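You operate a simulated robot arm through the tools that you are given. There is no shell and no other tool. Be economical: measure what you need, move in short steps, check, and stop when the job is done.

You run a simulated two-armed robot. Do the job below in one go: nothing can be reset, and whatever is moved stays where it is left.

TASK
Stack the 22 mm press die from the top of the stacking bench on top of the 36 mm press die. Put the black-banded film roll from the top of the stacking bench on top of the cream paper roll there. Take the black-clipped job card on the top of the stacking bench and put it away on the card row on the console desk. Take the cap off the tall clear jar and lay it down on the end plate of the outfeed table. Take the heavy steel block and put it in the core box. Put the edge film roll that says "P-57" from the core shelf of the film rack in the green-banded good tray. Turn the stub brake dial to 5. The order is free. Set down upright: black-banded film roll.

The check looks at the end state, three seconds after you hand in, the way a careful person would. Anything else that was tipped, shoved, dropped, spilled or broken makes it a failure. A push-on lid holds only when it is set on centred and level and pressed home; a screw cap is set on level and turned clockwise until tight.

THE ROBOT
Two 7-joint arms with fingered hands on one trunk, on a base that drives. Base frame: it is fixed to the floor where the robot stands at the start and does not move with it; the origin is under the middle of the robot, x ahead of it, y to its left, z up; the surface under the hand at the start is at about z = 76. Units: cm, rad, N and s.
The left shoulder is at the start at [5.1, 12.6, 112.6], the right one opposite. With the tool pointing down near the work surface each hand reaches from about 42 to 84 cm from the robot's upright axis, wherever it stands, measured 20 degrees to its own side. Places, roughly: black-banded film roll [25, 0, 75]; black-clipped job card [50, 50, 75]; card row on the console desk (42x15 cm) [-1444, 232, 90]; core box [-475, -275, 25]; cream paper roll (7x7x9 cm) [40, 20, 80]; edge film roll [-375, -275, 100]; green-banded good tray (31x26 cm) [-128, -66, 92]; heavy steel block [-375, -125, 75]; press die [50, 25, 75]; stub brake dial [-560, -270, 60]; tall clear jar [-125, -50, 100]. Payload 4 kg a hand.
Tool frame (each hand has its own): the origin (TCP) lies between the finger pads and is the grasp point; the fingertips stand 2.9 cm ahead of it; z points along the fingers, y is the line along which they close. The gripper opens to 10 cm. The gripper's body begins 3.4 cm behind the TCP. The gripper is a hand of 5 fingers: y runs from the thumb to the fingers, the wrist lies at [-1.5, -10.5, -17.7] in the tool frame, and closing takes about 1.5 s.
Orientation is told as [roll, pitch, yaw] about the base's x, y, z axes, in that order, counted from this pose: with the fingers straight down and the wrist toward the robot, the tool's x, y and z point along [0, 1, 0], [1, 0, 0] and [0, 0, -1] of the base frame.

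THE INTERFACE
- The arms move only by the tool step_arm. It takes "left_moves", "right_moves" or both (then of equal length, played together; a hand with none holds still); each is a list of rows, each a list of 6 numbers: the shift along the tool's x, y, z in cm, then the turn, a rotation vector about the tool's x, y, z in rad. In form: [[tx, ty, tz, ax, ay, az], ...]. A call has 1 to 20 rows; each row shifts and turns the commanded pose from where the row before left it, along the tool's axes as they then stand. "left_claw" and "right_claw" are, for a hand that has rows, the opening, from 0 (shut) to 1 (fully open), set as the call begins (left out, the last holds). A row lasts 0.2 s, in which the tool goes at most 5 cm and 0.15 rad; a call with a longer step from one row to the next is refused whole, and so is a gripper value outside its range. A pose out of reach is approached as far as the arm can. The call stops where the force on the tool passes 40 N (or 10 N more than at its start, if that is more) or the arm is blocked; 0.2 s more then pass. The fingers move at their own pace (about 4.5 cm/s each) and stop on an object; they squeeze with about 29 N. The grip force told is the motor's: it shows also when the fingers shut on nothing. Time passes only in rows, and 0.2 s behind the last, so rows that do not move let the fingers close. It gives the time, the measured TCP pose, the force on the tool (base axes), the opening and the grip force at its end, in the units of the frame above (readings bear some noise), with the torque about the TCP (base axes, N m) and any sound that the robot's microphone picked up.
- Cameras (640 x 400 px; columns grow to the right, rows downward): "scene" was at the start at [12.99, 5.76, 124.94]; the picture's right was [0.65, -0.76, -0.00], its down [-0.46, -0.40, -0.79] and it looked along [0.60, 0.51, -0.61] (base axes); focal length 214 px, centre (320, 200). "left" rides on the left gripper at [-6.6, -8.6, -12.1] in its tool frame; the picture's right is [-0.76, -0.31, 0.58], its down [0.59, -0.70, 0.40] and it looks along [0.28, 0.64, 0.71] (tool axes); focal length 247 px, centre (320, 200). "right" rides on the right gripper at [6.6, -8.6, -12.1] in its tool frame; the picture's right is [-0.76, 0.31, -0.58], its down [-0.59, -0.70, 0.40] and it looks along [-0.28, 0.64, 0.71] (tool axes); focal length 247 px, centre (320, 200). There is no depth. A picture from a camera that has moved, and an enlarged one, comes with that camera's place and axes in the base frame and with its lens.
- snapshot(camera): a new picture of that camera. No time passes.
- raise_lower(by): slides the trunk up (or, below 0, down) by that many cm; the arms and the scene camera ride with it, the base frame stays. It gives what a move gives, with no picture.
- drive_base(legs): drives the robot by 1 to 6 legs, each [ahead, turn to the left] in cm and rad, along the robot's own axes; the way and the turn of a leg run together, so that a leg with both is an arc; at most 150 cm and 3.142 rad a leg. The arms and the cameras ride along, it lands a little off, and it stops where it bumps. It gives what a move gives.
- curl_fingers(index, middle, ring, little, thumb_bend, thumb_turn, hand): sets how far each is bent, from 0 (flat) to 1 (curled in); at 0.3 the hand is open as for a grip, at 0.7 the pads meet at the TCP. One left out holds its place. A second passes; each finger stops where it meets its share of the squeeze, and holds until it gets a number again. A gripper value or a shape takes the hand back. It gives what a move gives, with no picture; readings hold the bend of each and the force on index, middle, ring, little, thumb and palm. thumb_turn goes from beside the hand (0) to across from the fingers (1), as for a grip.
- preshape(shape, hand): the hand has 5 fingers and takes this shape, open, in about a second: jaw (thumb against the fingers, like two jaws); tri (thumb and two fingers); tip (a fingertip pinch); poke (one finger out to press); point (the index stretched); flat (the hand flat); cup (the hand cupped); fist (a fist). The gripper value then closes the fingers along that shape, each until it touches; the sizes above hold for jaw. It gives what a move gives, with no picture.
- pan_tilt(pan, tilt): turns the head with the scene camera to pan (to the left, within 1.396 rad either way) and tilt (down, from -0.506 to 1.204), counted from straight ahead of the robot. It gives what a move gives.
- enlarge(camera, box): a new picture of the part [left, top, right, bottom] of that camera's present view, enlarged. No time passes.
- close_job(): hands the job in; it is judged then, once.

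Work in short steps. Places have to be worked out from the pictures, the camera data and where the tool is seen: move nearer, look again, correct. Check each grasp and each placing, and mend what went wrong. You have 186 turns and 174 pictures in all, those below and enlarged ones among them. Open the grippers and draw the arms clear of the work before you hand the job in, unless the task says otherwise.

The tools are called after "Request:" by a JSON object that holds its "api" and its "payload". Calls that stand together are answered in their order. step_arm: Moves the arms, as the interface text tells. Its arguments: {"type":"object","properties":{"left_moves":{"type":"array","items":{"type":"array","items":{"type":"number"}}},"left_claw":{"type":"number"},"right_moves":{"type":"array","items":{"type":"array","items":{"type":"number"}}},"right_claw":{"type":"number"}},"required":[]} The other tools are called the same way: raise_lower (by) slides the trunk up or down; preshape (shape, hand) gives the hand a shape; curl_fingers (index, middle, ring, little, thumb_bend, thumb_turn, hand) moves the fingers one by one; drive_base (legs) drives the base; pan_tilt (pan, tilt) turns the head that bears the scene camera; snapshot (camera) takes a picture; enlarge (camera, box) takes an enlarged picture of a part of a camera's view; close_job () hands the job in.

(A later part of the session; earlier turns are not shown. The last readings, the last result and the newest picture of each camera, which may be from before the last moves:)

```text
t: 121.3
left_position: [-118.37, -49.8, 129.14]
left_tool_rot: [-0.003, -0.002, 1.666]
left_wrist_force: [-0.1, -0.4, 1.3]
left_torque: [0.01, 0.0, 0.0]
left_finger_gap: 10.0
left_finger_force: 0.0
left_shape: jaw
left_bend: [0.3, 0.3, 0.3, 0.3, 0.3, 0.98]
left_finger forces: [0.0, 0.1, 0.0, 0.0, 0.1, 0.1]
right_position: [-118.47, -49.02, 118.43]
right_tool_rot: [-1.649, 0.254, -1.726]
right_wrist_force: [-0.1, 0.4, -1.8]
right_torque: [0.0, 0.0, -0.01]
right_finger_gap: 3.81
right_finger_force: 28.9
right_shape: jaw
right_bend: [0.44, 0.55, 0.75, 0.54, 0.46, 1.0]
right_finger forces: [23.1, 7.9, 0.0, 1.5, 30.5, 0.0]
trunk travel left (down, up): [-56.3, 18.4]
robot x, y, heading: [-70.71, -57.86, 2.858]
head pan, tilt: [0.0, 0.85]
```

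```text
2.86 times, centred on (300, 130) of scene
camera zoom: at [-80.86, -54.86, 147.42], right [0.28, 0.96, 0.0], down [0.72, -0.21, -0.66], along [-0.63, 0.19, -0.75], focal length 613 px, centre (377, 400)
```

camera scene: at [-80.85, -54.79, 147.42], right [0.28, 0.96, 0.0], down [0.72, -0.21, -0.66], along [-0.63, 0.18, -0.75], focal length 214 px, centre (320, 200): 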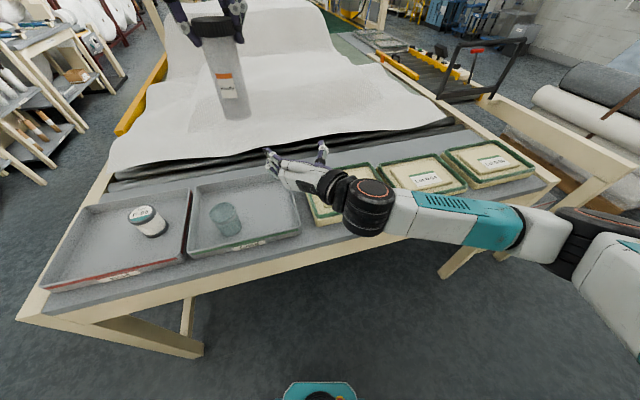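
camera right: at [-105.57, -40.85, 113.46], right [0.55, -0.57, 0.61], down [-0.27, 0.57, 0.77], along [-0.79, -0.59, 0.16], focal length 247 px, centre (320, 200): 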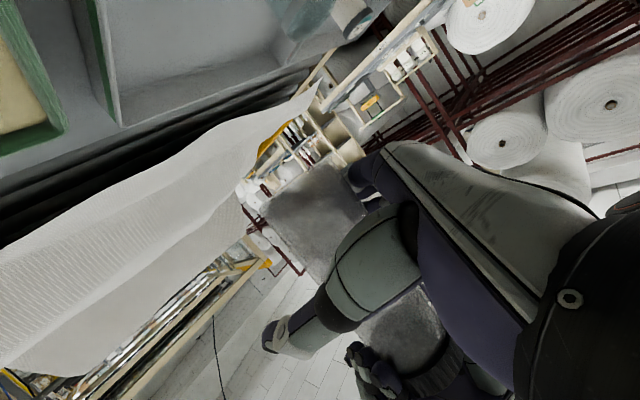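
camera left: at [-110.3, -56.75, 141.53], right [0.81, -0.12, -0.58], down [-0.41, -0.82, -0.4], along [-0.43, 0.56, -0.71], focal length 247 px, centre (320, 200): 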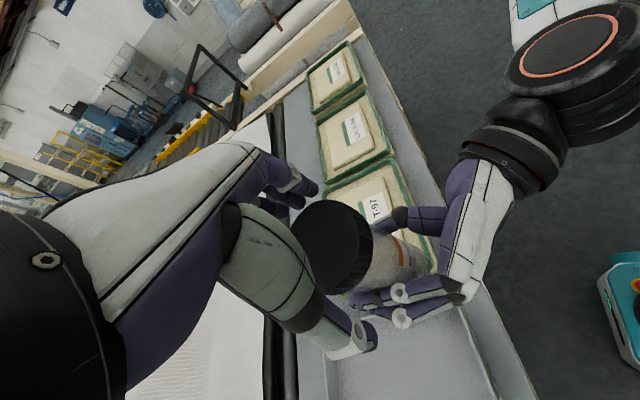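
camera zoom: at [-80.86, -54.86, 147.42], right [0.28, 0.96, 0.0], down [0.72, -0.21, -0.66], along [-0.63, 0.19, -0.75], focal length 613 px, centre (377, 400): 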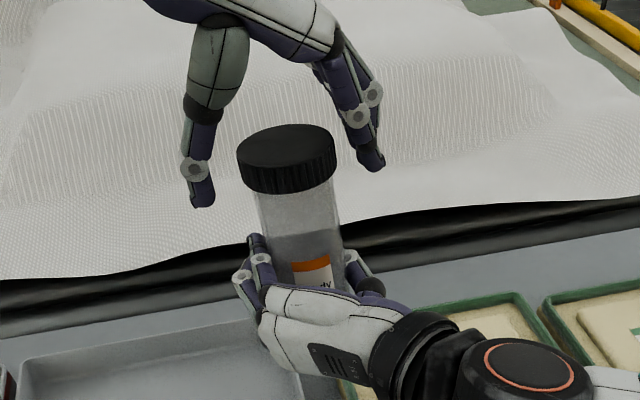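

The jar stays put while I turn. I do two more cycles and then test-pull.

Request:
{"api": "step_arm", "payload": {"left_moves": [[0, 0, 0, 0, 0, 0], [0, 0, 0, 0, 0, 0], [0, 0, 0, 0, 0, 0], [0, 0, 0, 0, 0, 0], [0, 0, 0, 0, 0, 0], [0, 0, 0, 0, 0, 0], [0, 0, 0, 0, 0, 0], [0, 0, -0.02, 0, 0, -0.14], [0, 0, -0.02, 0, 0, -0.14], [0, 0, -0.02, 0, 0, -0.14], [0, 0, -0.02, 0, 0, -0.14], [0, 0, -0.02, 0, 0, -0.14], [0, 0, -0.02, 0, 0, -0.14], [0, 0, -0.02, 0, 0, -0.14], [0, 0, -0.02, 0, 0, -0.14], [0, 0, -0.02, 0, 0, -0.14], [0, 0, 0, 0, 0, 0]], "left_claw": 0}}

Request:
{"api": "step_arm", "payload": {"left_moves": [[0, 0, 0, 0, 0, 0], [0, 0, 0, 0, 0, 0], [0, 0, 0, 0, 0, 0], [0, 0, 0, 0, 0, 0], [0, 0, 0, 0, 0, 0], [0, 0, 0, 0, 0, 0], [0, 0, 0, 0, 0, 0.14], [0, 0, 0, 0, 0, 0.14], [0, 0, 0, 0, 0, 0.14], [0, 0, 0, 0, 0, 0.14], [0, 0, 0, 0, 0, 0.14], [0, 0, 0, 0, 0, 0.14], [0, 0, 0, 0, 0, 0.14], [0, 0, 0, 0, 0, 0.14], [0, 0, 0, 0, 0, 0.14], [0, 0, 0, 0, 0, 0]], "left_claw": 1}}

Request:
{"api": "step_arm", "payload": {"left_moves": [[0, 0, 0, 0, 0, 0], [0, 0, 0, 0, 0, 0], [0, 0, 0, 0, 0, 0], [0, 0, 0, 0, 0, 0], [0, 0, 0, 0, 0, 0], [0, 0, 0, 0, 0, 0], [0, 0, 0, 0, 0, 0], [0, 0, 0, 0, 0, -0.14], [0, 0, 0, 0, 0, -0.14], [0, 0, 0, 0, 0, -0.14], [0, 0, 0, 0, 0, -0.14], [0, 0, 0, 0, 0, -0.14], [0, 0, 0, 0, 0, -0.14], [0, 0, 0, 0, 0, -0.14], [0, 0, 0, 0, 0, -0.14], [0, 0, 0, 0, 0, -0.14], [0, 0, 0, 0, 0, 0]], "left_claw": 0}}

Request:
{"api": "enlarge", "payload": {"camera": "scene", "box": [220, 60, 380, 200]}}

```text
t: 124.9
left_position: [-118.27, -49.94, 129.11]
left_tool_rot: [-0.003, 0.0, 2.929]
left_wrist_force: [0.8, -1.7, -0.5]
left_torque: [-0.03, -0.04, -0.04]
left_finger_gap: 5.07
left_finger_force: 28.8
left_shape: jaw
left_bend: [0.4, 0.45, 0.75, 0.54, 0.32, 1.0]
left_finger forces: [17.2, 7.6, 0.1, 0.0, 25.0, 0.1]
right_position: [-118.46, -49.1, 118.51]
right_tool_rot: [-1.647, 0.255, -1.724]
right_wrist_force: [-0.4, 2.0, -1.6]
right_torque: [-0.12, -0.07, 0.05]
right_finger_gap: 3.81
right_finger_force: 28.7
right_shape: jaw
right_bend: [0.44, 0.55, 0.75, 0.54, 0.46, 1.0]
right_finger forces: [23.9, 7.6, 0.0, 0.5, 31.4, 0.0]
trunk travel left (down, up): [-56.3, 18.4]
robot x, y, heading: [-70.89, -57.88, 2.855]
head pan, tilt: [0.0, 0.85]
```

```text
t: 128.3
left_position: [-118.3, -49.87, 129.27]
left_tool_rot: [-0.001, -0.001, 1.668]
left_wrist_force: [0.1, -1.2, 0.3]
left_torque: [-0.04, -0.01, -0.03]
left_finger_gap: 9.98
left_finger_force: 0.1
left_shape: jaw
left_bend: [0.3, 0.3, 0.3, 0.3, 0.3, 0.98]
left_finger forces: [0.1, 0.1, 0.0, 0.0, 0.1, 0.0]
right_position: [-118.55, -49.06, 118.39]
right_tool_rot: [-1.647, 0.255, -1.725]
right_wrist_force: [-0.4, -0.3, -2.1]
right_torque: [0.01, 0.05, -0.01]
right_finger_gap: 3.82
right_finger_force: 29.6
right_shape: jaw
right_bend: [0.44, 0.55, 0.75, 0.54, 0.46, 1.0]
right_finger forces: [22.7, 7.9, 0.0, 1.6, 30.3, 0.0]
trunk travel left (down, up): [-56.3, 18.4]
robot x, y, heading: [-70.4, -57.68, 2.859]
head pan, tilt: [0.0, 0.85]
```

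```text
t: 131.9
left_position: [-118.42, -49.94, 129.33]
left_tool_rot: [-0.003, -0.002, 2.93]
left_wrist_force: [2.9, -0.8, 6.0]
left_torque: [-0.03, -0.22, -0.14]
left_finger_gap: 5.24
left_finger_force: 28.8
left_shape: jaw
left_bend: [0.4, 0.43, 0.75, 0.53, 0.31, 1.0]
left_finger forces: [15.9, 8.8, 0.1, 0.0, 28.0, 0.1]
right_position: [-118.48, -49.13, 118.53]
right_tool_rot: [-1.648, 0.253, -1.724]
right_wrist_force: [-3.2, 1.4, -7.0]
right_torque: [-0.01, -0.09, 0.1]
right_finger_gap: 3.81
right_finger_force: 29.1
right_shape: jaw
right_bend: [0.44, 0.55, 0.75, 0.54, 0.46, 1.0]
right_finger forces: [23.8, 8.3, 0.0, 0.4, 30.9, 0.1]
trunk travel left (down, up): [-56.3, 18.4]
robot x, y, heading: [-70.05, -57.95, 2.862]
head pan, tilt: [0.0, 0.85]
```

```text
2.86 times, centred on (300, 130) of scene
camera zoom: at [-80.84, -54.88, 147.42], right [0.28, 0.96, 0.0], down [0.72, -0.21, -0.66], along [-0.63, 0.19, -0.75], focal length 613 px, centre (377, 400)
```

zoom: 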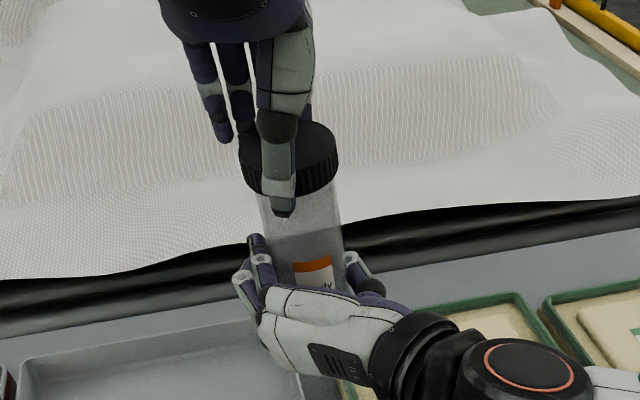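

The torque is dropping and the cap seems to rise. I test-pull gently upward.

Request:
{"api": "step_arm", "payload": {"left_moves": [[0, 0, -0.4, 0, 0, 0], [0, 0, -0.4, 0, 0, 0], [0, 0, -0.4, 0, 0, 0], [0, 0, -0.4, 0, 0, 0], [0, 0, 0, 0, 0, 0]]}}

Request:
{"api": "enlarge", "payload": {"camera": "scene", "box": [220, 60, 380, 200]}}

```text
t: 133.1
left_position: [-118.35, -49.87, 130.97]
left_tool_rot: [-0.001, -0.001, 2.927]
left_wrist_force: [2.2, -0.8, 0.7]
left_torque: [-0.04, 0.0, -0.03]
left_finger_gap: 5.22
left_finger_force: 28.9
left_shape: jaw
left_bend: [0.4, 0.43, 0.75, 0.53, 0.32, 1.0]
left_finger forces: [16.9, 7.1, 0.0, 0.0, 26.0, 0.1]
right_position: [-118.58, -49.2, 118.54]
right_tool_rot: [-1.647, 0.256, -1.726]
right_wrist_force: [-0.9, 0.0, -1.0]
right_torque: [-0.07, -0.09, -0.01]
right_finger_gap: 3.81
right_finger_force: 29.0
right_shape: jaw
right_bend: [0.44, 0.55, 0.75, 0.54, 0.46, 1.0]
right_finger forces: [23.6, 8.5, 0.0, 0.9, 30.5, 0.0]
trunk travel left (down, up): [-56.3, 18.4]
robot x, y, heading: [-70.35, -58.04, 2.856]
head pan, tilt: [0.0, 0.85]
```

```text
2.86 times, centred on (300, 130) of scene
camera zoom: at [-80.89, -54.86, 147.41], right [0.28, 0.96, 0.0], down [0.72, -0.21, -0.66], along [-0.63, 0.19, -0.75], focal length 613 px, centre (377, 400)
```

zoom: 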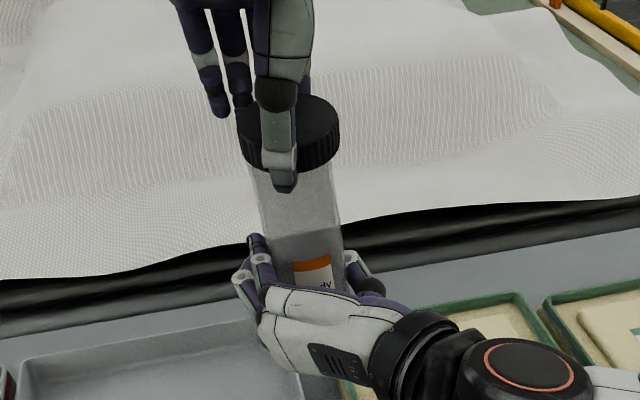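

The cap is off. I lift it clear, turn the hand back, and drive 12 cm forward so the clear strip of plate behind the trays (x about -150) is within reach.

Request:
{"api": "step_arm", "payload": {"left_moves": [[0, 0, -2, 0, 0, 0], [0, 0, -3, 0, 0, 0], [0, 0, -3, 0, 0, 0], [0, 0, 0, 0, 0, 0.14], [0, 0, 0, 0, 0, 0.14], [0, 0, 0, 0, 0, 0.14], [0, 0, 0, 0, 0, 0.14], [0, 0, 0, 0, 0, 0.14], [0, 0, 0, 0, 0, 0.14], [0, 0, 0, 0, 0, 0.14], [0, 0, 0, 0, 0, 0.14], [0, 0, 0, 0, 0, 0.14], [0, 0, 0, 0, 0, 0]]}}

Request:
{"api": "drive_base", "payload": {"legs": [[12, 0]]}}

Request:
{"api": "snapshot", "payload": {"camera": "scene"}}

```text
t: 135.9
left_position: [-118.27, -49.94, 139.02]
left_tool_rot: [0.0, 0.0, 1.667]
left_wrist_force: [-1.3, -0.4, 0.0]
left_torque: [0.0, 0.01, -0.01]
left_finger_gap: 5.23
left_finger_force: 29.0
left_shape: jaw
left_bend: [0.4, 0.43, 0.75, 0.53, 0.32, 1.0]
left_finger forces: [17.7, 7.2, 0.0, 0.0, 25.4, 0.0]
right_position: [-118.54, -49.11, 118.53]
right_tool_rot: [-1.647, 0.257, -1.725]
right_wrist_force: [-0.1, -0.3, -1.2]
right_torque: [-0.02, 0.01, 0.0]
right_finger_gap: 3.79
right_finger_force: 28.9
right_shape: jaw
right_bend: [0.44, 0.55, 0.75, 0.54, 0.46, 1.0]
right_finger forces: [22.5, 8.1, 0.0, 1.7, 30.1, 0.1]
trunk travel left (down, up): [-56.3, 18.4]
robot x, y, heading: [-70.35, -58.23, 2.86]
head pan, tilt: [0.0, 0.85]
```

```text
t: 137.1
left_position: [-129.98, -46.46, 138.89]
left_tool_rot: [-0.001, -0.001, 1.666]
left_wrist_force: [0.7, 0.1, 0.0]
left_torque: [-0.01, -0.07, -0.02]
left_finger_gap: 5.22
left_finger_force: 29.4
left_shape: jaw
left_bend: [0.4, 0.43, 0.75, 0.53, 0.32, 1.0]
left_finger forces: [17.7, 7.1, 0.0, 0.0, 25.3, 0.1]
right_position: [-130.21, -45.61, 118.4]
right_tool_rot: [-1.648, 0.255, -1.724]
right_wrist_force: [-0.8, 0.1, -1.9]
right_torque: [0.0, 0.0, 0.0]
right_finger_gap: 3.81
right_finger_force: 28.8
right_shape: jaw
right_bend: [0.44, 0.55, 0.75, 0.54, 0.46, 1.0]
right_finger forces: [22.6, 8.0, 0.1, 1.7, 30.1, 0.0]
trunk travel left (down, up): [-56.3, 18.4]
robot x, y, heading: [-82.51, -54.52, 2.859]
head pan, tilt: [0.0, 0.85]
```

```text
99 pictures are left
camera scene: at [-92.62, -51.43, 147.42], right [0.28, 0.96, 0.0], down [0.72, -0.21, -0.66], along [-0.63, 0.19, -0.75], focal length 214 px, centre (320, 200)
```

scene: 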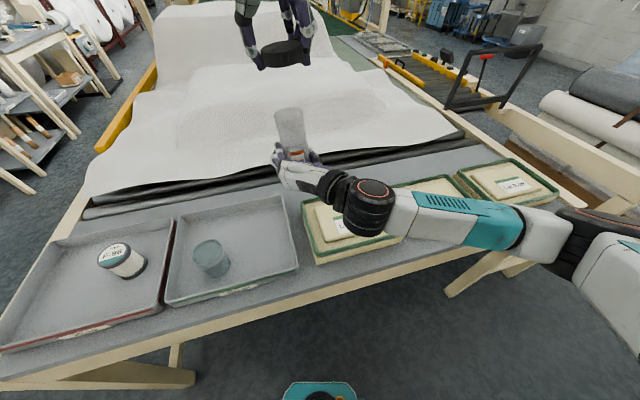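

The free plate strip behind the tray spans x about -142 to -154. I bring the cap above [-148, -64].

Request:
{"api": "step_arm", "payload": {"left_moves": [[3.26, -2.62, 0, 0, 0, 0], [3.26, -2.62, 0, 0, 0, 0], [3.26, -2.62, 0, 0, 0, 0], [3.26, -2.62, 0, 0, 0, 0], [3.26, -2.62, 0, 0, 0, 0], [3.26, -2.62, 0, 0, 0, 0], [0, 0, 5, 0, 0, 0], [0, 0, 5, 0, 0, 0], [0, 0, 5, 0, 0, 0], [0, 0, 5, 0, 0, 0], [0, 0, 5, 0, 0, 0], [0, 0, 5, 0, 0, 0], [0, 0, 0, 0, 0, 0]]}}

Request:
{"api": "snapshot", "payload": {"camera": "scene"}}

Request:
{"api": "snapshot", "payload": {"camera": "left"}}

```text
t: 139.9
left_position: [-144.84, -64.28, 111.33]
left_tool_rot: [0.003, 0.001, 1.667]
left_wrist_force: [-0.4, 0.0, -0.6]
left_torque: [-0.04, -0.01, 0.01]
left_finger_gap: 5.24
left_finger_force: 28.8
left_shape: jaw
left_bend: [0.4, 0.44, 0.75, 0.53, 0.32, 1.0]
left_finger forces: [17.6, 7.1, 0.0, 0.0, 25.2, 0.0]
left hand out of reach, approached as far as the arm can: row 11, 12
right_position: [-130.33, -45.52, 118.66]
right_tool_rot: [-1.647, 0.256, -1.723]
right_wrist_force: [-0.4, 0.3, -0.6]
right_torque: [0.01, 0.04, 0.03]
right_finger_gap: 3.8
right_finger_force: 29.4
right_shape: jaw
right_bend: [0.44, 0.55, 0.75, 0.54, 0.46, 1.0]
right_finger forces: [22.5, 8.1, 0.1, 1.6, 30.1, 0.0]
trunk travel left (down, up): [-56.3, 18.4]
robot x, y, heading: [-82.24, -54.8, 2.856]
head pan, tilt: [0.0, 0.85]
```

```text
98 pictures are left
camera scene: at [-92.65, -51.36, 147.41], right [0.28, 0.96, 0.0], down [0.72, -0.21, -0.66], along [-0.63, 0.19, -0.75], focal length 214 px, centre (320, 200)
```

scene: 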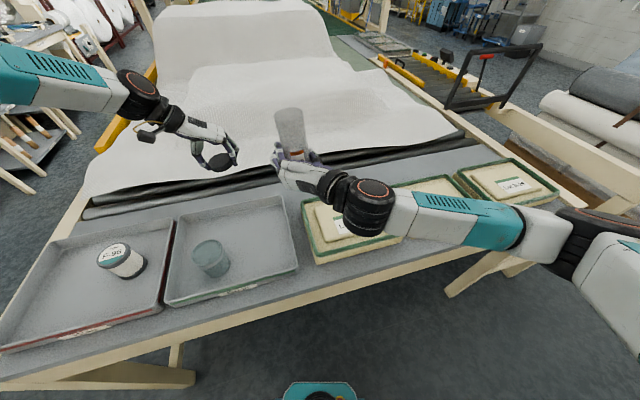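

```text
97 pictures are left
camera left: at [-137.38, -72.33, 123.3], right [0.78, -0.23, -0.58], down [-0.52, -0.76, -0.4], along [-0.34, 0.61, -0.71], focal length 247 px, centre (320, 200)
```

left: 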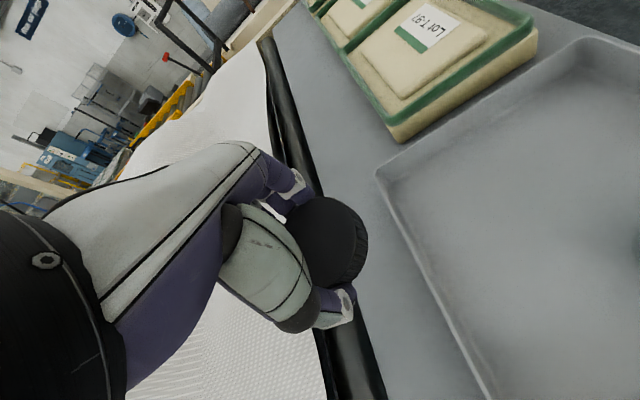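

The left arm needs a lower trunk. I first raise the right hand with the jar by 12 cm so the trunk can drop safely, then check.

Request:
{"api": "step_arm", "payload": {"right_moves": [[-3, 0, 0, 0, 0, 0], [-3, 0, 0, 0, 0, 0], [-3, 0, 0, 0, 0, 0], [-3, 0, 0, 0, 0, 0], [0, 0, 0, 0, 0, 0]], "left_moves": [[0.5, 0, 0, 0, 0, 0], [0.5, 0, 0, 0, 0, 0], [0, 0, 0, 0, 0, 0], [0, 0, 0, 0, 0, 0], [0, 0, 0, 0, 0, 0]]}}

Request:
{"api": "snapshot", "payload": {"camera": "scene"}}

```text
t: 141.1
left_position: [-145.26, -64.55, 111.91]
left_tool_rot: [0.001, 0.0, 1.668]
left_wrist_force: [0.5, -0.1, -0.6]
left_torque: [0.0, -0.03, 0.03]
left_finger_gap: 5.21
left_finger_force: 28.9
left_shape: jaw
left_bend: [0.4, 0.44, 0.75, 0.53, 0.32, 1.0]
left_finger forces: [17.7, 7.1, 0.1, 0.1, 25.2, 0.0]
left hand out of reach, approached as far as the arm can: row 1, 2
right_position: [-130.2, -47.07, 123.43]
right_tool_rot: [-1.648, 0.255, -1.726]
right_wrist_force: [0.0, -0.2, -0.7]
right_torque: [-0.01, 0.02, 0.01]
right_finger_gap: 3.8
right_finger_force: 29.0
right_shape: jaw
right_bend: [0.44, 0.55, 0.75, 0.54, 0.46, 1.0]
right_finger forces: [22.4, 7.9, 0.1, 1.8, 30.2, 0.0]
right hand out of reach, approached as far as the arm can: row 2, 3, 4
trunk travel left (down, up): [-56.3, 18.4]
robot x, y, heading: [-82.25, -54.5, 2.855]
head pan, tilt: [0.0, 0.85]
```

```text
96 pictures are left
camera scene: at [-92.62, -51.39, 147.41], right [0.28, 0.96, 0.0], down [0.72, -0.21, -0.66], along [-0.63, 0.19, -0.75], focal length 214 px, centre (320, 200)
```

scene: 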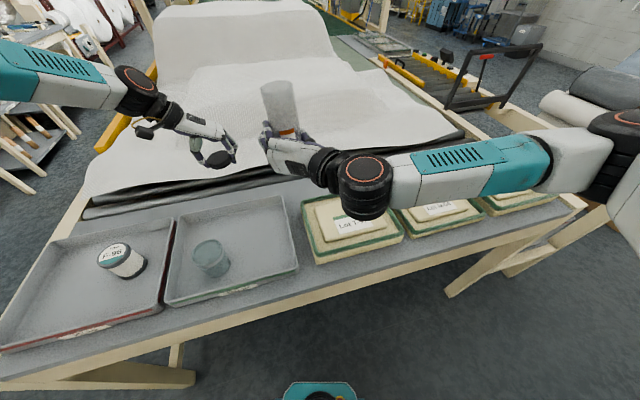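

The right forearm is high enough. I lower the trunk 12 cm.

Request:
{"api": "raise_lower", "payload": {"by": -12}}

Request:
{"api": "step_arm", "payload": {"left_moves": [[0.6, 0, 1.5, 0, 0, 0], [0.6, 0, 1, 0, 0, 0], [0, 0, 0, 0, 0, 0]]}}

Request:
{"api": "snapshot", "payload": {"camera": "left"}}

Request:
{"api": "snapshot", "payload": {"camera": "scene"}}

```text
t: 142.6
left_position: [-145.16, -64.48, 99.97]
left_tool_rot: [0.001, -0.001, 1.665]
left_wrist_force: [0.4, -0.4, -0.3]
left_torque: [-0.02, 0.0, -0.01]
left_finger_gap: 5.21
left_finger_force: 28.4
left_shape: jaw
left_bend: [0.4, 0.44, 0.75, 0.53, 0.32, 1.0]
left_finger forces: [17.7, 7.1, 0.0, 0.0, 25.2, 0.1]
right_position: [-130.08, -46.98, 111.26]
right_tool_rot: [-1.646, 0.254, -1.724]
right_wrist_force: [0.0, 0.2, -1.4]
right_torque: [0.01, 0.04, -0.01]
right_finger_gap: 3.8
right_finger_force: 28.7
right_shape: jaw
right_bend: [0.44, 0.55, 0.75, 0.54, 0.46, 1.0]
right_finger forces: [22.3, 8.0, 0.0, 1.7, 30.0, 0.0]
trunk travel left (down, up): [-44.3, 30.4]
robot x, y, heading: [-82.43, -54.65, 2.855]
head pan, tilt: [0.0, 0.85]
```

```text
t: 143.4
left_position: [-145.77, -64.47, 98.21]
left_tool_rot: [0.001, 0.0, 1.665]
left_wrist_force: [-0.6, 0.3, -0.6]
left_torque: [0.0, 0.0, 0.0]
left_finger_gap: 5.21
left_finger_force: 28.6
left_shape: jaw
left_bend: [0.4, 0.44, 0.75, 0.53, 0.32, 1.0]
left_finger forces: [17.9, 7.2, 0.1, 0.0, 25.2, 0.0]
left hand out of reach, approached as far as the arm can: row 2
right_position: [-130.09, -46.93, 111.33]
right_tool_rot: [-1.648, 0.254, -1.725]
right_wrist_force: [0.4, -0.4, -1.9]
right_torque: [0.03, 0.0, 0.02]
right_finger_gap: 3.84
right_finger_force: 28.7
right_shape: jaw
right_bend: [0.44, 0.55, 0.75, 0.54, 0.46, 1.0]
right_finger forces: [22.4, 8.0, 0.0, 1.8, 30.1, 0.0]
trunk travel left (down, up): [-44.3, 30.4]
robot x, y, heading: [-82.3, -54.62, 2.858]
head pan, tilt: [0.0, 0.85]
```

```text
95 pictures are left
camera left: at [-138.36, -72.62, 110.17], right [0.78, -0.23, -0.58], down [-0.52, -0.76, -0.4], along [-0.34, 0.61, -0.71], focal length 247 px, centre (320, 200)
```

left: 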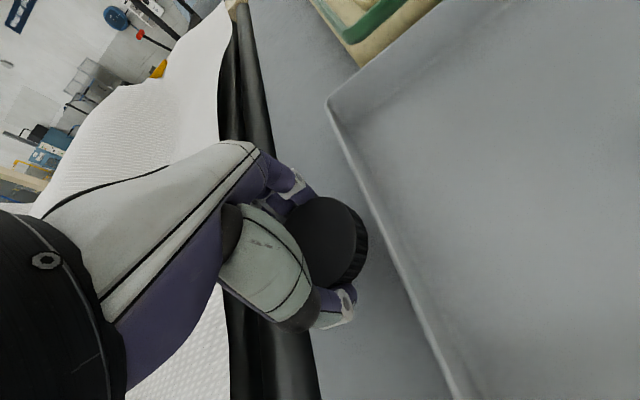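

```text
94 pictures are left
camera scene: at [-93.67, -51.1, 135.32], right [0.28, 0.96, 0.0], down [0.72, -0.21, -0.66], along [-0.63, 0.19, -0.75], focal length 214 px, centre (320, 200)
```

scene: 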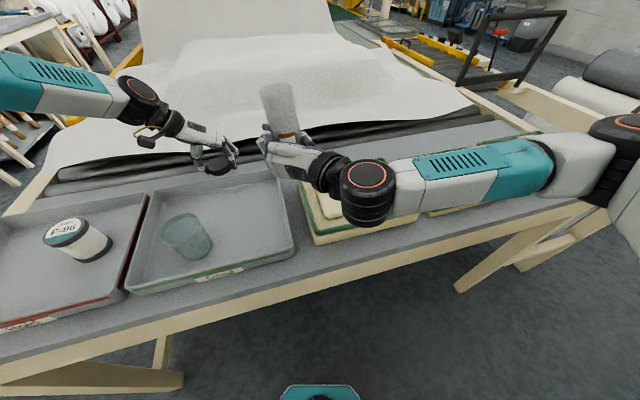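

I lower the trunk 3 cm more and shift the cap a bit further back from the tray.

Request:
{"api": "raise_lower", "payload": {"by": -2.5}}

Request:
{"api": "step_arm", "payload": {"left_moves": [[0.7, 0, 0, 0, 0, 0], [0.7, 0, 0, 0, 0, 0], [0, 0, 0, 0, 0, 0]]}}

Request:
{"api": "snapshot", "payload": {"camera": "left"}}

```text
t: 144.1
left_position: [-145.67, -64.64, 95.63]
left_tool_rot: [0.0, 0.0, 1.669]
left_wrist_force: [1.2, 0.9, 0.5]
left_torque: [0.03, 0.01, -0.02]
left_finger_gap: 5.22
left_finger_force: 29.3
left_shape: jaw
left_bend: [0.4, 0.44, 0.75, 0.53, 0.32, 1.0]
left_finger forces: [17.8, 7.2, 0.1, 0.1, 25.2, 0.1]
right_position: [-129.94, -46.96, 108.67]
right_tool_rot: [-1.647, 0.253, -1.724]
right_wrist_force: [-0.8, -0.2, -1.1]
right_torque: [0.04, 0.01, 0.01]
right_finger_gap: 3.82
right_finger_force: 29.4
right_shape: jaw
right_bend: [0.44, 0.55, 0.75, 0.54, 0.46, 1.0]
right_finger forces: [22.4, 7.9, 0.1, 1.8, 30.2, 0.0]
trunk travel left (down, up): [-41.8, 32.9]
robot x, y, heading: [-82.32, -54.39, 2.854]
head pan, tilt: [0.0, 0.85]
```

```text
t: 144.9
left_position: [-146.78, -64.82, 95.91]
left_tool_rot: [0.001, -0.001, 1.668]
left_wrist_force: [0.3, -0.1, -0.2]
left_torque: [-0.01, -0.02, -0.01]
left_finger_gap: 5.22
left_finger_force: 28.7
left_shape: jaw
left_bend: [0.4, 0.44, 0.75, 0.53, 0.32, 1.0]
left_finger forces: [17.8, 7.1, 0.1, 0.0, 25.1, 0.0]
left hand out of reach, approached as far as the arm can: row 2
right_position: [-130.06, -46.97, 108.77]
right_tool_rot: [-1.648, 0.253, -1.725]
right_wrist_force: [0.3, -1.1, -0.6]
right_torque: [0.04, 0.03, 0.01]
right_finger_gap: 3.83
right_finger_force: 28.9
right_shape: jaw
right_bend: [0.44, 0.55, 0.75, 0.54, 0.46, 1.0]
right_finger forces: [22.3, 7.9, 0.0, 1.8, 30.0, 0.0]
trunk travel left (down, up): [-41.8, 32.9]
robot x, y, heading: [-82.3, -54.47, 2.856]
head pan, tilt: [0.0, 0.85]
```

```text
93 pictures are left
camera left: at [-139.29, -72.84, 107.96], right [0.78, -0.23, -0.58], down [-0.52, -0.76, -0.4], along [-0.34, 0.61, -0.71], focal length 247 px, centre (320, 200)
```

left: 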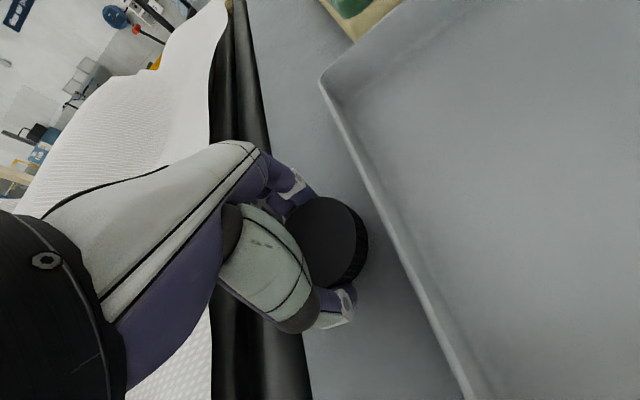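

Good spot. I lower in small trunk steps and watch the force.

Request:
{"api": "raise_lower", "payload": {"by": -1.2}}

Request:
{"api": "raise_lower", "payload": {"by": -0.4}}

```text
t: 145.5
left_position: [-146.6, -64.9, 95.03]
left_tool_rot: [0.002, -0.004, 1.667]
left_wrist_force: [0.2, -3.2, 13.7]
left_torque: [-0.51, -0.06, 0.03]
left_finger_gap: 5.24
left_finger_force: 29.1
left_shape: jaw
left_bend: [0.4, 0.44, 0.75, 0.53, 0.32, 1.0]
left_finger forces: [17.2, 7.7, 0.1, 0.0, 38.5, 0.0]
right_position: [-130.04, -46.88, 107.62]
right_tool_rot: [-1.647, 0.254, -1.726]
right_wrist_force: [-0.1, 0.1, -1.0]
right_torque: [0.0, 0.02, -0.01]
right_finger_gap: 3.8
right_finger_force: 29.4
right_shape: jaw
right_bend: [0.44, 0.55, 0.75, 0.54, 0.46, 1.0]
right_finger forces: [22.4, 7.9, 0.0, 1.8, 30.2, 0.0]
trunk travel left (down, up): [-40.6, 34.1]
robot x, y, heading: [-82.29, -54.65, 2.855]
head pan, tilt: [0.0, 0.85]
```

```text
t: 146.1
left_position: [-146.68, -64.82, 94.94]
left_tool_rot: [0.005, -0.006, 1.668]
left_wrist_force: [0.3, -8.5, 37.0]
left_torque: [-1.51, -0.21, -0.02]
left_finger_gap: 5.27
left_finger_force: 29.5
left_shape: jaw
left_bend: [0.4, 0.44, 0.75, 0.53, 0.3, 1.0]
left_finger forces: [16.2, 7.5, 0.0, 0.0, 60.6, 0.0]
right_position: [-129.78, -46.95, 107.38]
right_tool_rot: [-1.65, 0.254, -1.726]
right_wrist_force: [-0.3, 0.3, -1.3]
right_torque: [-0.01, 0.0, 0.02]
right_finger_gap: 3.84
right_finger_force: 29.3
right_shape: jaw
right_bend: [0.44, 0.55, 0.75, 0.54, 0.46, 1.0]
right_finger forces: [22.4, 7.9, 0.0, 1.7, 30.1, 0.1]
trunk travel left (down, up): [-40.2, 34.5]
robot x, y, heading: [-82.04, -54.48, 2.853]
head pan, tilt: [0.0, 0.85]
```

The thumb tip is on the plate with the cap just above or on it. I ease up, open, and lift.

Request:
{"api": "raise_lower", "payload": {"by": 0.5}}

Request:
{"api": "step_arm", "payload": {"left_moves": [[0, 0, 0, 0, 0, 0], [0, 0, 0, 0, 0, 0], [0, 0, 0, 0, 0, 0], [0, 0, 0, 0, 0, 0], [0, 0, 0, 0, 0, 0], [0, 0, 0, 0, 0, 0], [0, 0, 0, 0, 0, 0], [0, 0, -2, 0, 0, 0], [0, 0, -3, 0, 0, 0], [0, 0, -4, 0, 0, 0], [0, 0, 0, 0, 0, 0]], "left_claw": 1}}

Request:
{"api": "snapshot", "payload": {"camera": "left"}}

Request:
{"api": "snapshot", "payload": {"camera": "scene"}}

```text
t: 146.6
left_position: [-146.56, -64.84, 94.9]
left_tool_rot: [-0.001, -0.001, 1.666]
left_wrist_force: [-1.4, -1.2, 18.9]
left_torque: [-0.45, -0.02, 0.01]
left_finger_gap: 5.27
left_finger_force: 29.3
left_shape: jaw
left_bend: [0.4, 0.44, 0.75, 0.53, 0.3, 1.0]
left_finger forces: [17.4, 11.6, 0.0, 0.2, 41.0, 0.0]
right_position: [-130.01, -46.77, 107.67]
right_tool_rot: [-1.648, 0.255, -1.724]
right_wrist_force: [-0.3, -0.3, -0.7]
right_torque: [-0.01, -0.02, 0.01]
right_finger_gap: 3.83
right_finger_force: 29.1
right_shape: jaw
right_bend: [0.44, 0.55, 0.75, 0.54, 0.46, 1.0]
right_finger forces: [22.4, 7.9, 0.1, 1.8, 30.0, 0.0]
trunk travel left (down, up): [-40.7, 34.0]
robot x, y, heading: [-82.4, -54.78, 2.855]
head pan, tilt: [0.0, 0.85]
```

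```text
t: 149.0
left_position: [-146.67, -64.96, 103.92]
left_tool_rot: [0.001, -0.001, 1.667]
left_wrist_force: [-0.8, -0.1, -0.3]
left_torque: [0.01, -0.02, -0.01]
left_finger_gap: 9.98
left_finger_force: 0.0
left_shape: jaw
left_bend: [0.3, 0.3, 0.3, 0.3, 0.3, 0.98]
left_finger forces: [0.0, 0.0, 0.0, 0.0, 0.0, 0.1]
right_position: [-130.13, -46.99, 107.65]
right_tool_rot: [-1.647, 0.254, -1.726]
right_wrist_force: [0.1, -0.2, -1.1]
right_torque: [0.05, 0.0, 0.02]
right_finger_gap: 3.85
right_finger_force: 29.3
right_shape: jaw
right_bend: [0.44, 0.55, 0.75, 0.54, 0.46, 1.0]
right_finger forces: [22.4, 7.8, 0.0, 1.9, 30.1, 0.0]
trunk travel left (down, up): [-40.7, 34.0]
robot x, y, heading: [-82.3, -54.52, 2.858]
head pan, tilt: [0.0, 0.85]
```

```text
92 pictures are left
camera left: at [-139.35, -72.92, 115.88], right [0.78, -0.23, -0.58], down [-0.52, -0.76, -0.4], along [-0.34, 0.61, -0.71], focal length 247 px, centre (320, 200)
```

left: 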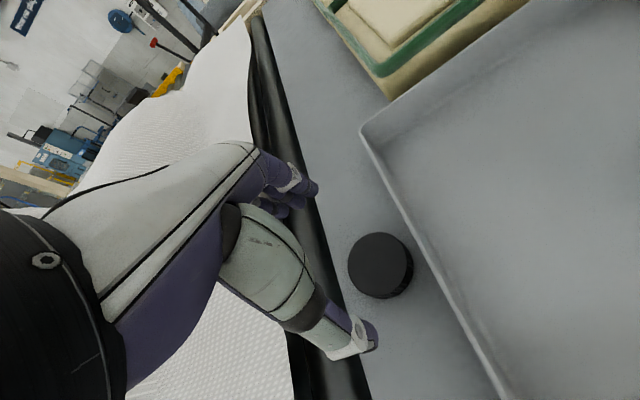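

```text
91 pictures are left
camera scene: at [-94.23, -50.97, 131.67], right [0.28, 0.96, 0.0], down [0.72, -0.21, -0.66], along [-0.63, 0.19, -0.75], focal length 214 px, centre (320, 200)
```

scene: 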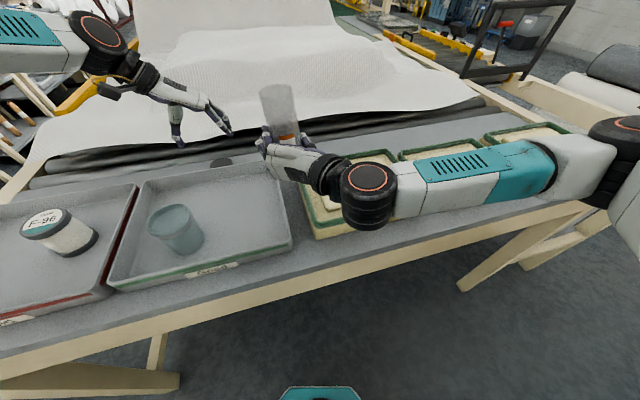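

The cap lies flat on the plate. Now I take the jar by its rim with the left hand: first up, then over the jar.

Request:
{"api": "step_arm", "payload": {"left_moves": [[0, 0, -4.5, 0, 0, 0], [0, 0, -4.5, 0, 0, 0], [0, 0, -4.5, 0, 0, 0], [0, 0, -4.5, 0, 0, 0], [0, 0, -4.5, 0, 0, 0], [-3.6, 3.2, 0, 0, 0, 0], [-3.6, 3.2, 0, 0, 0, 0], [-3.6, 3.2, 0, 0, 0, 0], [-3.6, 3.2, 0, 0, 0, 0], [-3.7, 3.2, 0, 0, 0, 0], [0, 0, 0, 0, 0, 0]]}}

Request:
{"api": "snapshot", "payload": {"camera": "left"}}

Request:
{"api": "enlarge", "payload": {"camera": "scene", "box": [180, 20, 400, 200]}}

```text
t: 151.4
left_position: [-130.07, -47.28, 126.5]
left_tool_rot: [0.001, -0.002, 1.666]
left_wrist_force: [0.8, -0.2, 0.7]
left_torque: [0.0, -0.03, -0.01]
left_finger_gap: 10.01
left_finger_force: 0.1
left_shape: jaw
left_bend: [0.3, 0.3, 0.3, 0.3, 0.3, 0.98]
left_finger forces: [0.1, 0.1, 0.0, 0.0, 0.0, 0.0]
right_position: [-130.04, -47.07, 107.59]
right_tool_rot: [-1.648, 0.254, -1.725]
right_wrist_force: [-0.8, -0.7, 0.2]
right_torque: [0.03, -0.01, -0.04]
right_finger_gap: 3.81
right_finger_force: 28.3
right_shape: jaw
right_bend: [0.44, 0.55, 0.75, 0.54, 0.46, 1.0]
right_finger forces: [22.4, 7.9, 0.0, 1.8, 30.1, 0.1]
trunk travel left (down, up): [-40.7, 34.0]
robot x, y, heading: [-82.7, -54.53, 2.859]
head pan, tilt: [0.0, 0.85]
```

```text
90 pictures are left
camera left: at [-122.69, -55.36, 138.53], right [0.78, -0.23, -0.58], down [-0.52, -0.76, -0.4], along [-0.34, 0.61, -0.71], focal length 247 px, centre (320, 200)
```

left: 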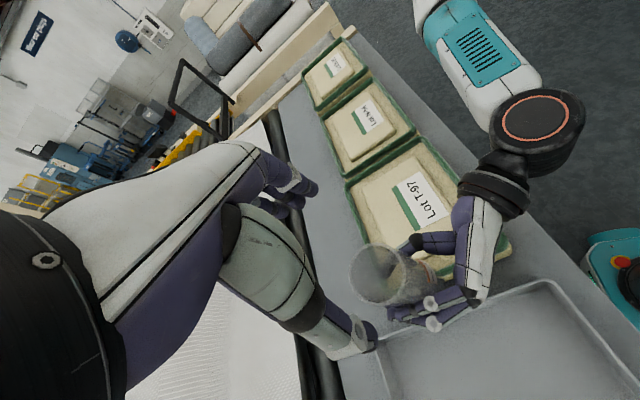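

```text
2.22 times, centred on (290, 110) of scene
camera zoom: at [-94.23, -51.02, 131.67], right [0.28, 0.96, 0.0], down [0.72, -0.21, -0.66], along [-0.63, 0.19, -0.75], focal length 477 px, centre (387, 400)
```

zoom: 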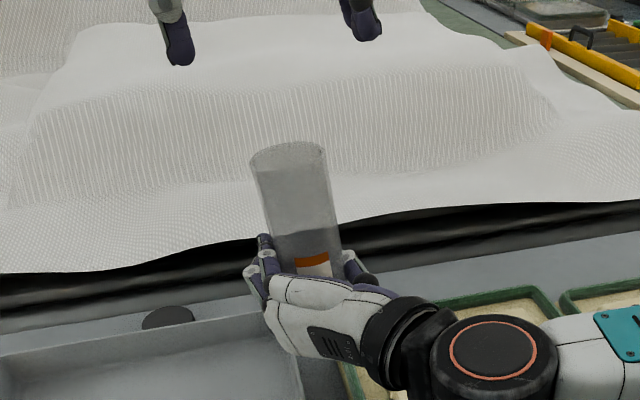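

The rim is at about [-129.4, -48, 117.8], leaning slightly. I lower the left hand over the rim and grip.

Request:
{"api": "step_arm", "payload": {"left_moves": [[-0.69, -0.87, 2, 0, 0, 0], [0, 0, 3, 0, 0, 0], [0, 0, 3, 0, 0, 0], [0, 0, 2.5, 0, 0, 0], [0, 0, 0, 0, 0, 0]]}}

Request:
{"api": "snapshot", "payload": {"camera": "left"}}

Request:
{"api": "enlarge", "payload": {"camera": "scene", "box": [180, 20, 400, 200]}}

```text
t: 152.6
left_position: [-129.57, -48.2, 115.89]
left_tool_rot: [0.001, -0.002, 1.664]
left_wrist_force: [-0.2, -0.3, 0.9]
left_torque: [-0.01, 0.01, 0.01]
left_finger_gap: 9.97
left_finger_force: 0.0
left_shape: jaw
left_bend: [0.3, 0.3, 0.3, 0.3, 0.3, 0.98]
left_finger forces: [0.1, 0.1, 0.1, 0.0, 0.0, 0.0]
right_position: [-130.03, -47.02, 107.64]
right_tool_rot: [-1.647, 0.255, -1.725]
right_wrist_force: [-0.2, -0.2, -1.5]
right_torque: [0.02, 0.02, 0.01]
right_finger_gap: 3.84
right_finger_force: 28.8
right_shape: jaw
right_bend: [0.44, 0.55, 0.75, 0.54, 0.46, 1.0]
right_finger forces: [22.4, 8.0, 0.0, 2.0, 30.0, 0.0]
trunk travel left (down, up): [-40.7, 34.0]
robot x, y, heading: [-82.58, -54.76, 2.86]
head pan, tilt: [0.0, 0.85]
```

```text
88 pictures are left
camera left: at [-122.14, -56.04, 127.94], right [0.78, -0.23, -0.58], down [-0.52, -0.76, -0.4], along [-0.34, 0.61, -0.71], focal length 247 px, centre (320, 200)
```

left: 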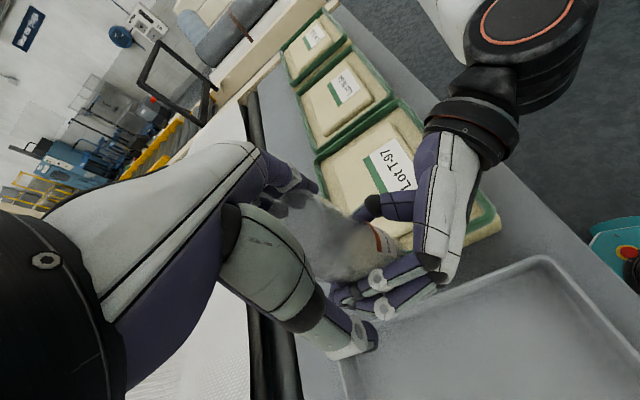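

```text
2.22 times, centred on (290, 110) of scene
camera zoom: at [-94.17, -50.97, 131.68], right [0.28, 0.96, 0.0], down [0.72, -0.21, -0.66], along [-0.63, 0.19, -0.75], focal length 477 px, centre (387, 400)
```

zoom: 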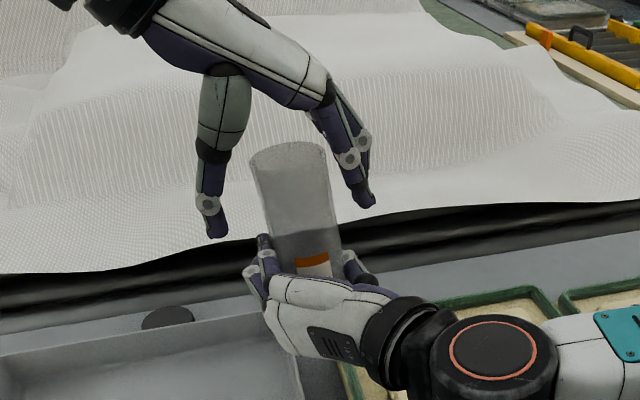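

Well placed. I close the left hand on the jar, then open the right.

Request:
{"api": "step_arm", "payload": {"left_moves": [[0, 0, 0, 0, 0, 0], [0, 0, 0, 0, 0, 0], [0, 0, 0, 0, 0, 0], [0, 0, 0, 0, 0, 0], [0, 0, 0, 0, 0, 0], [0, 0, 0, 0, 0, 0], [0, 0, 0, 0, 0, 0], [0, 0, 0, 0, 0, 0]], "left_claw": 0}}

Request:
{"api": "step_arm", "payload": {"right_moves": [[0, 0, 0, 0, 0, 0], [0, 0, 0, 0, 0, 0], [0, 0, 0, 0, 0, 0], [0, 0, 0, 0, 0, 0], [0, 0, 0, 0, 0, 0], [0, 0, 0, 0, 0, 0], [0, 0, 0, 0, 0, 0], [0, 0, 0, 0, 0, 0]], "right_claw": 1}}

Request:
{"api": "snapshot", "payload": {"camera": "scene"}}

```text
t: 154.4
left_position: [-129.58, -47.98, 115.99]
left_tool_rot: [-0.001, -0.002, 1.667]
left_wrist_force: [1.7, -1.9, 0.7]
left_torque: [-0.07, -0.01, 0.0]
left_finger_gap: 4.65
left_finger_force: 29.0
left_shape: jaw
left_bend: [0.39, 0.42, 0.75, 0.52, 0.4, 1.0]
left_finger forces: [14.3, 8.4, 0.0, 0.0, 24.8, 0.0]
right_position: [-130.16, -46.74, 107.79]
right_tool_rot: [-1.647, 0.255, -1.725]
right_wrist_force: [-0.6, 1.9, -0.6]
right_torque: [-0.08, 0.0, 0.04]
right_finger_gap: 3.84
right_finger_force: 28.0
right_shape: jaw
right_bend: [0.44, 0.55, 0.75, 0.54, 0.46, 1.0]
right_finger forces: [22.7, 7.5, 0.0, 1.4, 31.1, 0.1]
trunk travel left (down, up): [-40.7, 34.0]
robot x, y, heading: [-82.05, -54.68, 2.859]
head pan, tilt: [0.0, 0.85]
```

```text
t: 156.2
left_position: [-129.64, -48.04, 116.0]
left_tool_rot: [-0.001, -0.002, 1.666]
left_wrist_force: [0.4, 0.3, -0.1]
left_torque: [-0.03, -0.03, 0.02]
left_finger_gap: 4.64
left_finger_force: 29.2
left_shape: jaw
left_bend: [0.39, 0.42, 0.75, 0.52, 0.4, 1.0]
left_finger forces: [15.0, 9.0, 0.1, 0.1, 24.6, 0.0]
right_position: [-130.01, -46.92, 107.7]
right_tool_rot: [-1.648, 0.255, -1.725]
right_wrist_force: [0.4, -0.3, -0.2]
right_torque: [-0.01, 0.01, 0.01]
right_finger_gap: 10.01
right_finger_force: 0.0
right_shape: jaw
right_bend: [0.3, 0.3, 0.3, 0.3, 0.3, 0.98]
right_finger forces: [0.0, 0.0, 0.0, 0.1, 0.0, 0.0]
trunk travel left (down, up): [-40.7, 34.0]
robot x, y, heading: [-82.47, -54.37, 2.851]
head pan, tilt: [0.0, 0.85]
```

```text
86 pictures are left
camera scene: at [-94.19, -50.96, 131.68], right [0.28, 0.96, 0.0], down [0.72, -0.21, -0.66], along [-0.63, 0.19, -0.75], focal length 214 px, centre (320, 200)
```

scene: 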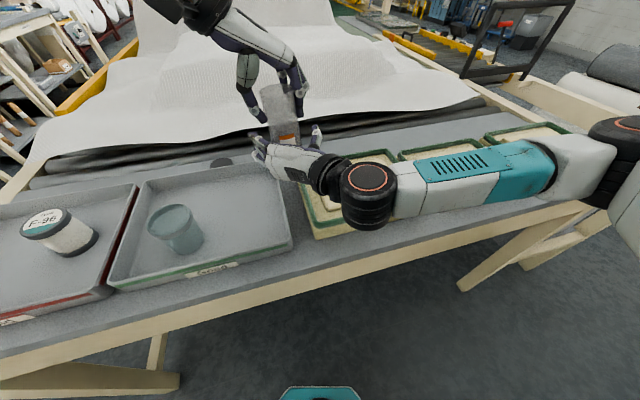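

I lift the jar clear of the right hand and back off 10 cm.

Request:
{"api": "step_arm", "payload": {"left_moves": [[0, 0, -3, 0, 0, 0], [0, 0, -4, 0, 0, 0], [0, 0, -4, 0, 0, 0], [0, 0, -4, 0, 0, 0], [0, 0, 0, 0, 0, 0]]}}

Request:
{"api": "drive_base", "payload": {"legs": [[-10, 0]]}}

Request:
{"api": "step_arm", "payload": {"right_moves": [[-1, -4, 0, 0, 0, 0], [-1, -4, 0, 0, 0, 0], [0, -4, 0, 0, 0, 0], [0, -4, 0, 0, 0, 0], [0, -4, 0, 0, 0, 0], [0, 0, 0, 0, 0, 0]]}}

Request:
{"api": "snapshot", "payload": {"camera": "scene"}}

```text
t: 157.4
left_position: [-129.53, -48.16, 130.85]
left_tool_rot: [-0.001, -0.002, 1.664]
left_wrist_force: [-0.4, -0.5, -1.0]
left_torque: [0.01, 0.02, 0.01]
left_finger_gap: 4.66
left_finger_force: 29.2
left_shape: jaw
left_bend: [0.39, 0.42, 0.75, 0.52, 0.4, 1.0]
left_finger forces: [14.9, 9.2, 0.0, 0.0, 24.6, 0.0]
right_position: [-130.12, -46.91, 107.74]
right_tool_rot: [-1.648, 0.256, -1.727]
right_wrist_force: [-0.4, 0.6, 0.4]
right_torque: [0.01, 0.01, -0.02]
right_finger_gap: 10.0
right_finger_force: 0.1
right_shape: jaw
right_bend: [0.3, 0.3, 0.3, 0.3, 0.3, 0.98]
right_finger forces: [0.0, 0.1, 0.1, 0.0, 0.0, 0.0]
trunk travel left (down, up): [-40.7, 34.0]
robot x, y, heading: [-82.3, -54.46, 2.857]
head pan, tilt: [0.0, 0.85]
```

```text
t: 158.6
left_position: [-119.76, -51.17, 130.96]
left_tool_rot: [0.0, 0.0, 1.665]
left_wrist_force: [0.5, -0.1, -0.7]
left_torque: [-0.02, 0.02, 0.02]
left_finger_gap: 4.65
left_finger_force: 28.7
left_shape: jaw
left_bend: [0.39, 0.42, 0.75, 0.52, 0.4, 1.0]
left_finger forces: [14.9, 9.0, 0.1, 0.0, 24.6, 0.0]
right_position: [-120.28, -49.9, 107.7]
right_tool_rot: [-1.649, 0.255, -1.725]
right_wrist_force: [0.4, 0.6, -0.5]
right_torque: [0.0, 0.0, 0.01]
right_finger_gap: 10.0
right_finger_force: 0.0
right_shape: jaw
right_bend: [0.3, 0.3, 0.3, 0.3, 0.3, 0.98]
right_finger forces: [0.1, 0.0, 0.1, 0.0, 0.0, 0.0]
trunk travel left (down, up): [-40.7, 34.0]
robot x, y, heading: [-72.78, -57.33, 2.862]
head pan, tilt: [0.0, 0.85]
```

```text
t: 160.0
left_position: [-119.95, -51.23, 130.7]
left_tool_rot: [-0.002, -0.002, 1.669]
left_wrist_force: [-1.0, -0.4, -0.4]
left_torque: [-0.03, 0.0, 0.02]
left_finger_gap: 4.64
left_finger_force: 29.3
left_shape: jaw
left_bend: [0.39, 0.42, 0.75, 0.52, 0.4, 1.0]
left_finger forces: [14.9, 9.1, 0.0, 0.0, 24.5, 0.0]
right_position: [-118.88, -40.14, 110.29]
right_tool_rot: [-1.656, 0.254, -1.725]
right_wrist_force: [-0.1, 0.2, -0.2]
right_torque: [-0.01, -0.02, 0.0]
right_finger_gap: 10.02
right_finger_force: 0.0
right_shape: jaw
right_bend: [0.3, 0.3, 0.3, 0.3, 0.3, 0.98]
right_finger forces: [0.0, 0.1, 0.0, 0.0, 0.0, 0.0]
right hand out of reach, approached as far as the arm can: row 1, 2, 3, 4
trunk travel left (down, up): [-40.7, 34.0]
robot x, y, heading: [-72.67, -57.67, 2.854]
head pan, tilt: [0.0, 0.85]
```

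```text
85 pictures are left
camera scene: at [-84.72, -53.88, 131.67], right [0.28, 0.96, 0.0], down [0.72, -0.21, -0.66], along [-0.63, 0.19, -0.75], focal length 214 px, centre (320, 200)
```

scene: 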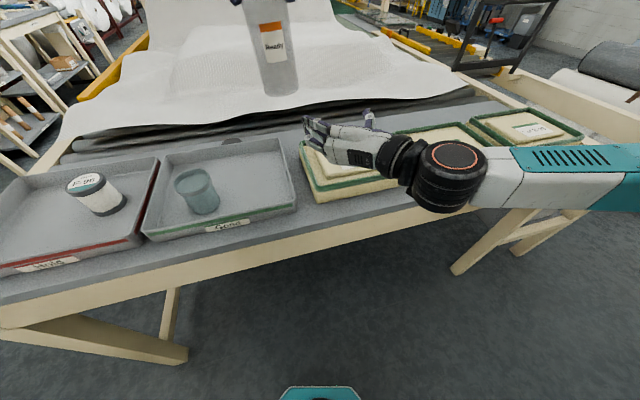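

I move over the tray spot [-126, -58.6] and lower the jar to just above the tray floor.

Request:
{"api": "step_arm", "payload": {"left_moves": [[3.4, -3.4, 0, 0, 0, 0], [3.4, -3.4, 0, 0, 0, 0], [0, 0, 4, 0, 0, 0], [0, 0, 4, 0, 0, 0], [0, 0, 4, 0, 0, 0], [0, 0, 4, 0, 0, 0], [0, 0, 4, 0, 0, 0], [0, 0, 3, 0, 0, 0], [0, 0, 0, 0, 0, 0]]}}

Request:
{"api": "enlarge", "payload": {"camera": "scene", "box": [120, 60, 360, 250]}}

```text
t: 162.0
left_position: [-126.2, -58.51, 107.79]
left_tool_rot: [0.0, -0.003, 1.666]
left_wrist_force: [0.6, -0.1, -0.6]
left_torque: [-0.01, 0.01, 0.0]
left_finger_gap: 4.64
left_finger_force: 29.0
left_shape: jaw
left_bend: [0.39, 0.42, 0.75, 0.52, 0.4, 1.0]
left_finger forces: [14.8, 9.3, 0.1, 0.1, 24.5, 0.0]
right_position: [-118.77, -40.12, 110.18]
right_tool_rot: [-1.654, 0.254, -1.724]
right_wrist_force: [-0.3, -0.1, 0.5]
right_torque: [0.0, 0.0, -0.01]
right_finger_gap: 10.02
right_finger_force: 0.0
right_shape: jaw
right_bend: [0.3, 0.3, 0.3, 0.3, 0.3, 0.98]
right_finger forces: [0.0, 0.0, 0.0, 0.0, 0.0, 0.1]
trunk travel left (down, up): [-40.7, 34.0]
robot x, y, heading: [-72.58, -57.29, 2.857]
head pan, tilt: [0.0, 0.85]
```

```text
2.11 times, centred on (240, 155) of scene
camera zoom: at [-84.6, -53.78, 131.68], right [0.28, 0.96, 0.0], down [0.72, -0.21, -0.66], along [-0.63, 0.19, -0.75], focal length 452 px, centre (488, 295)
```

zoom: 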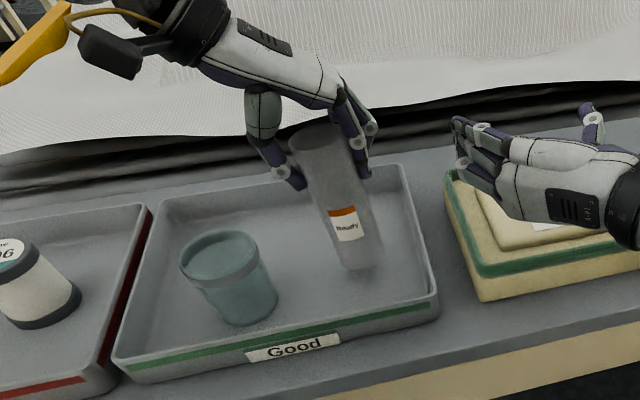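

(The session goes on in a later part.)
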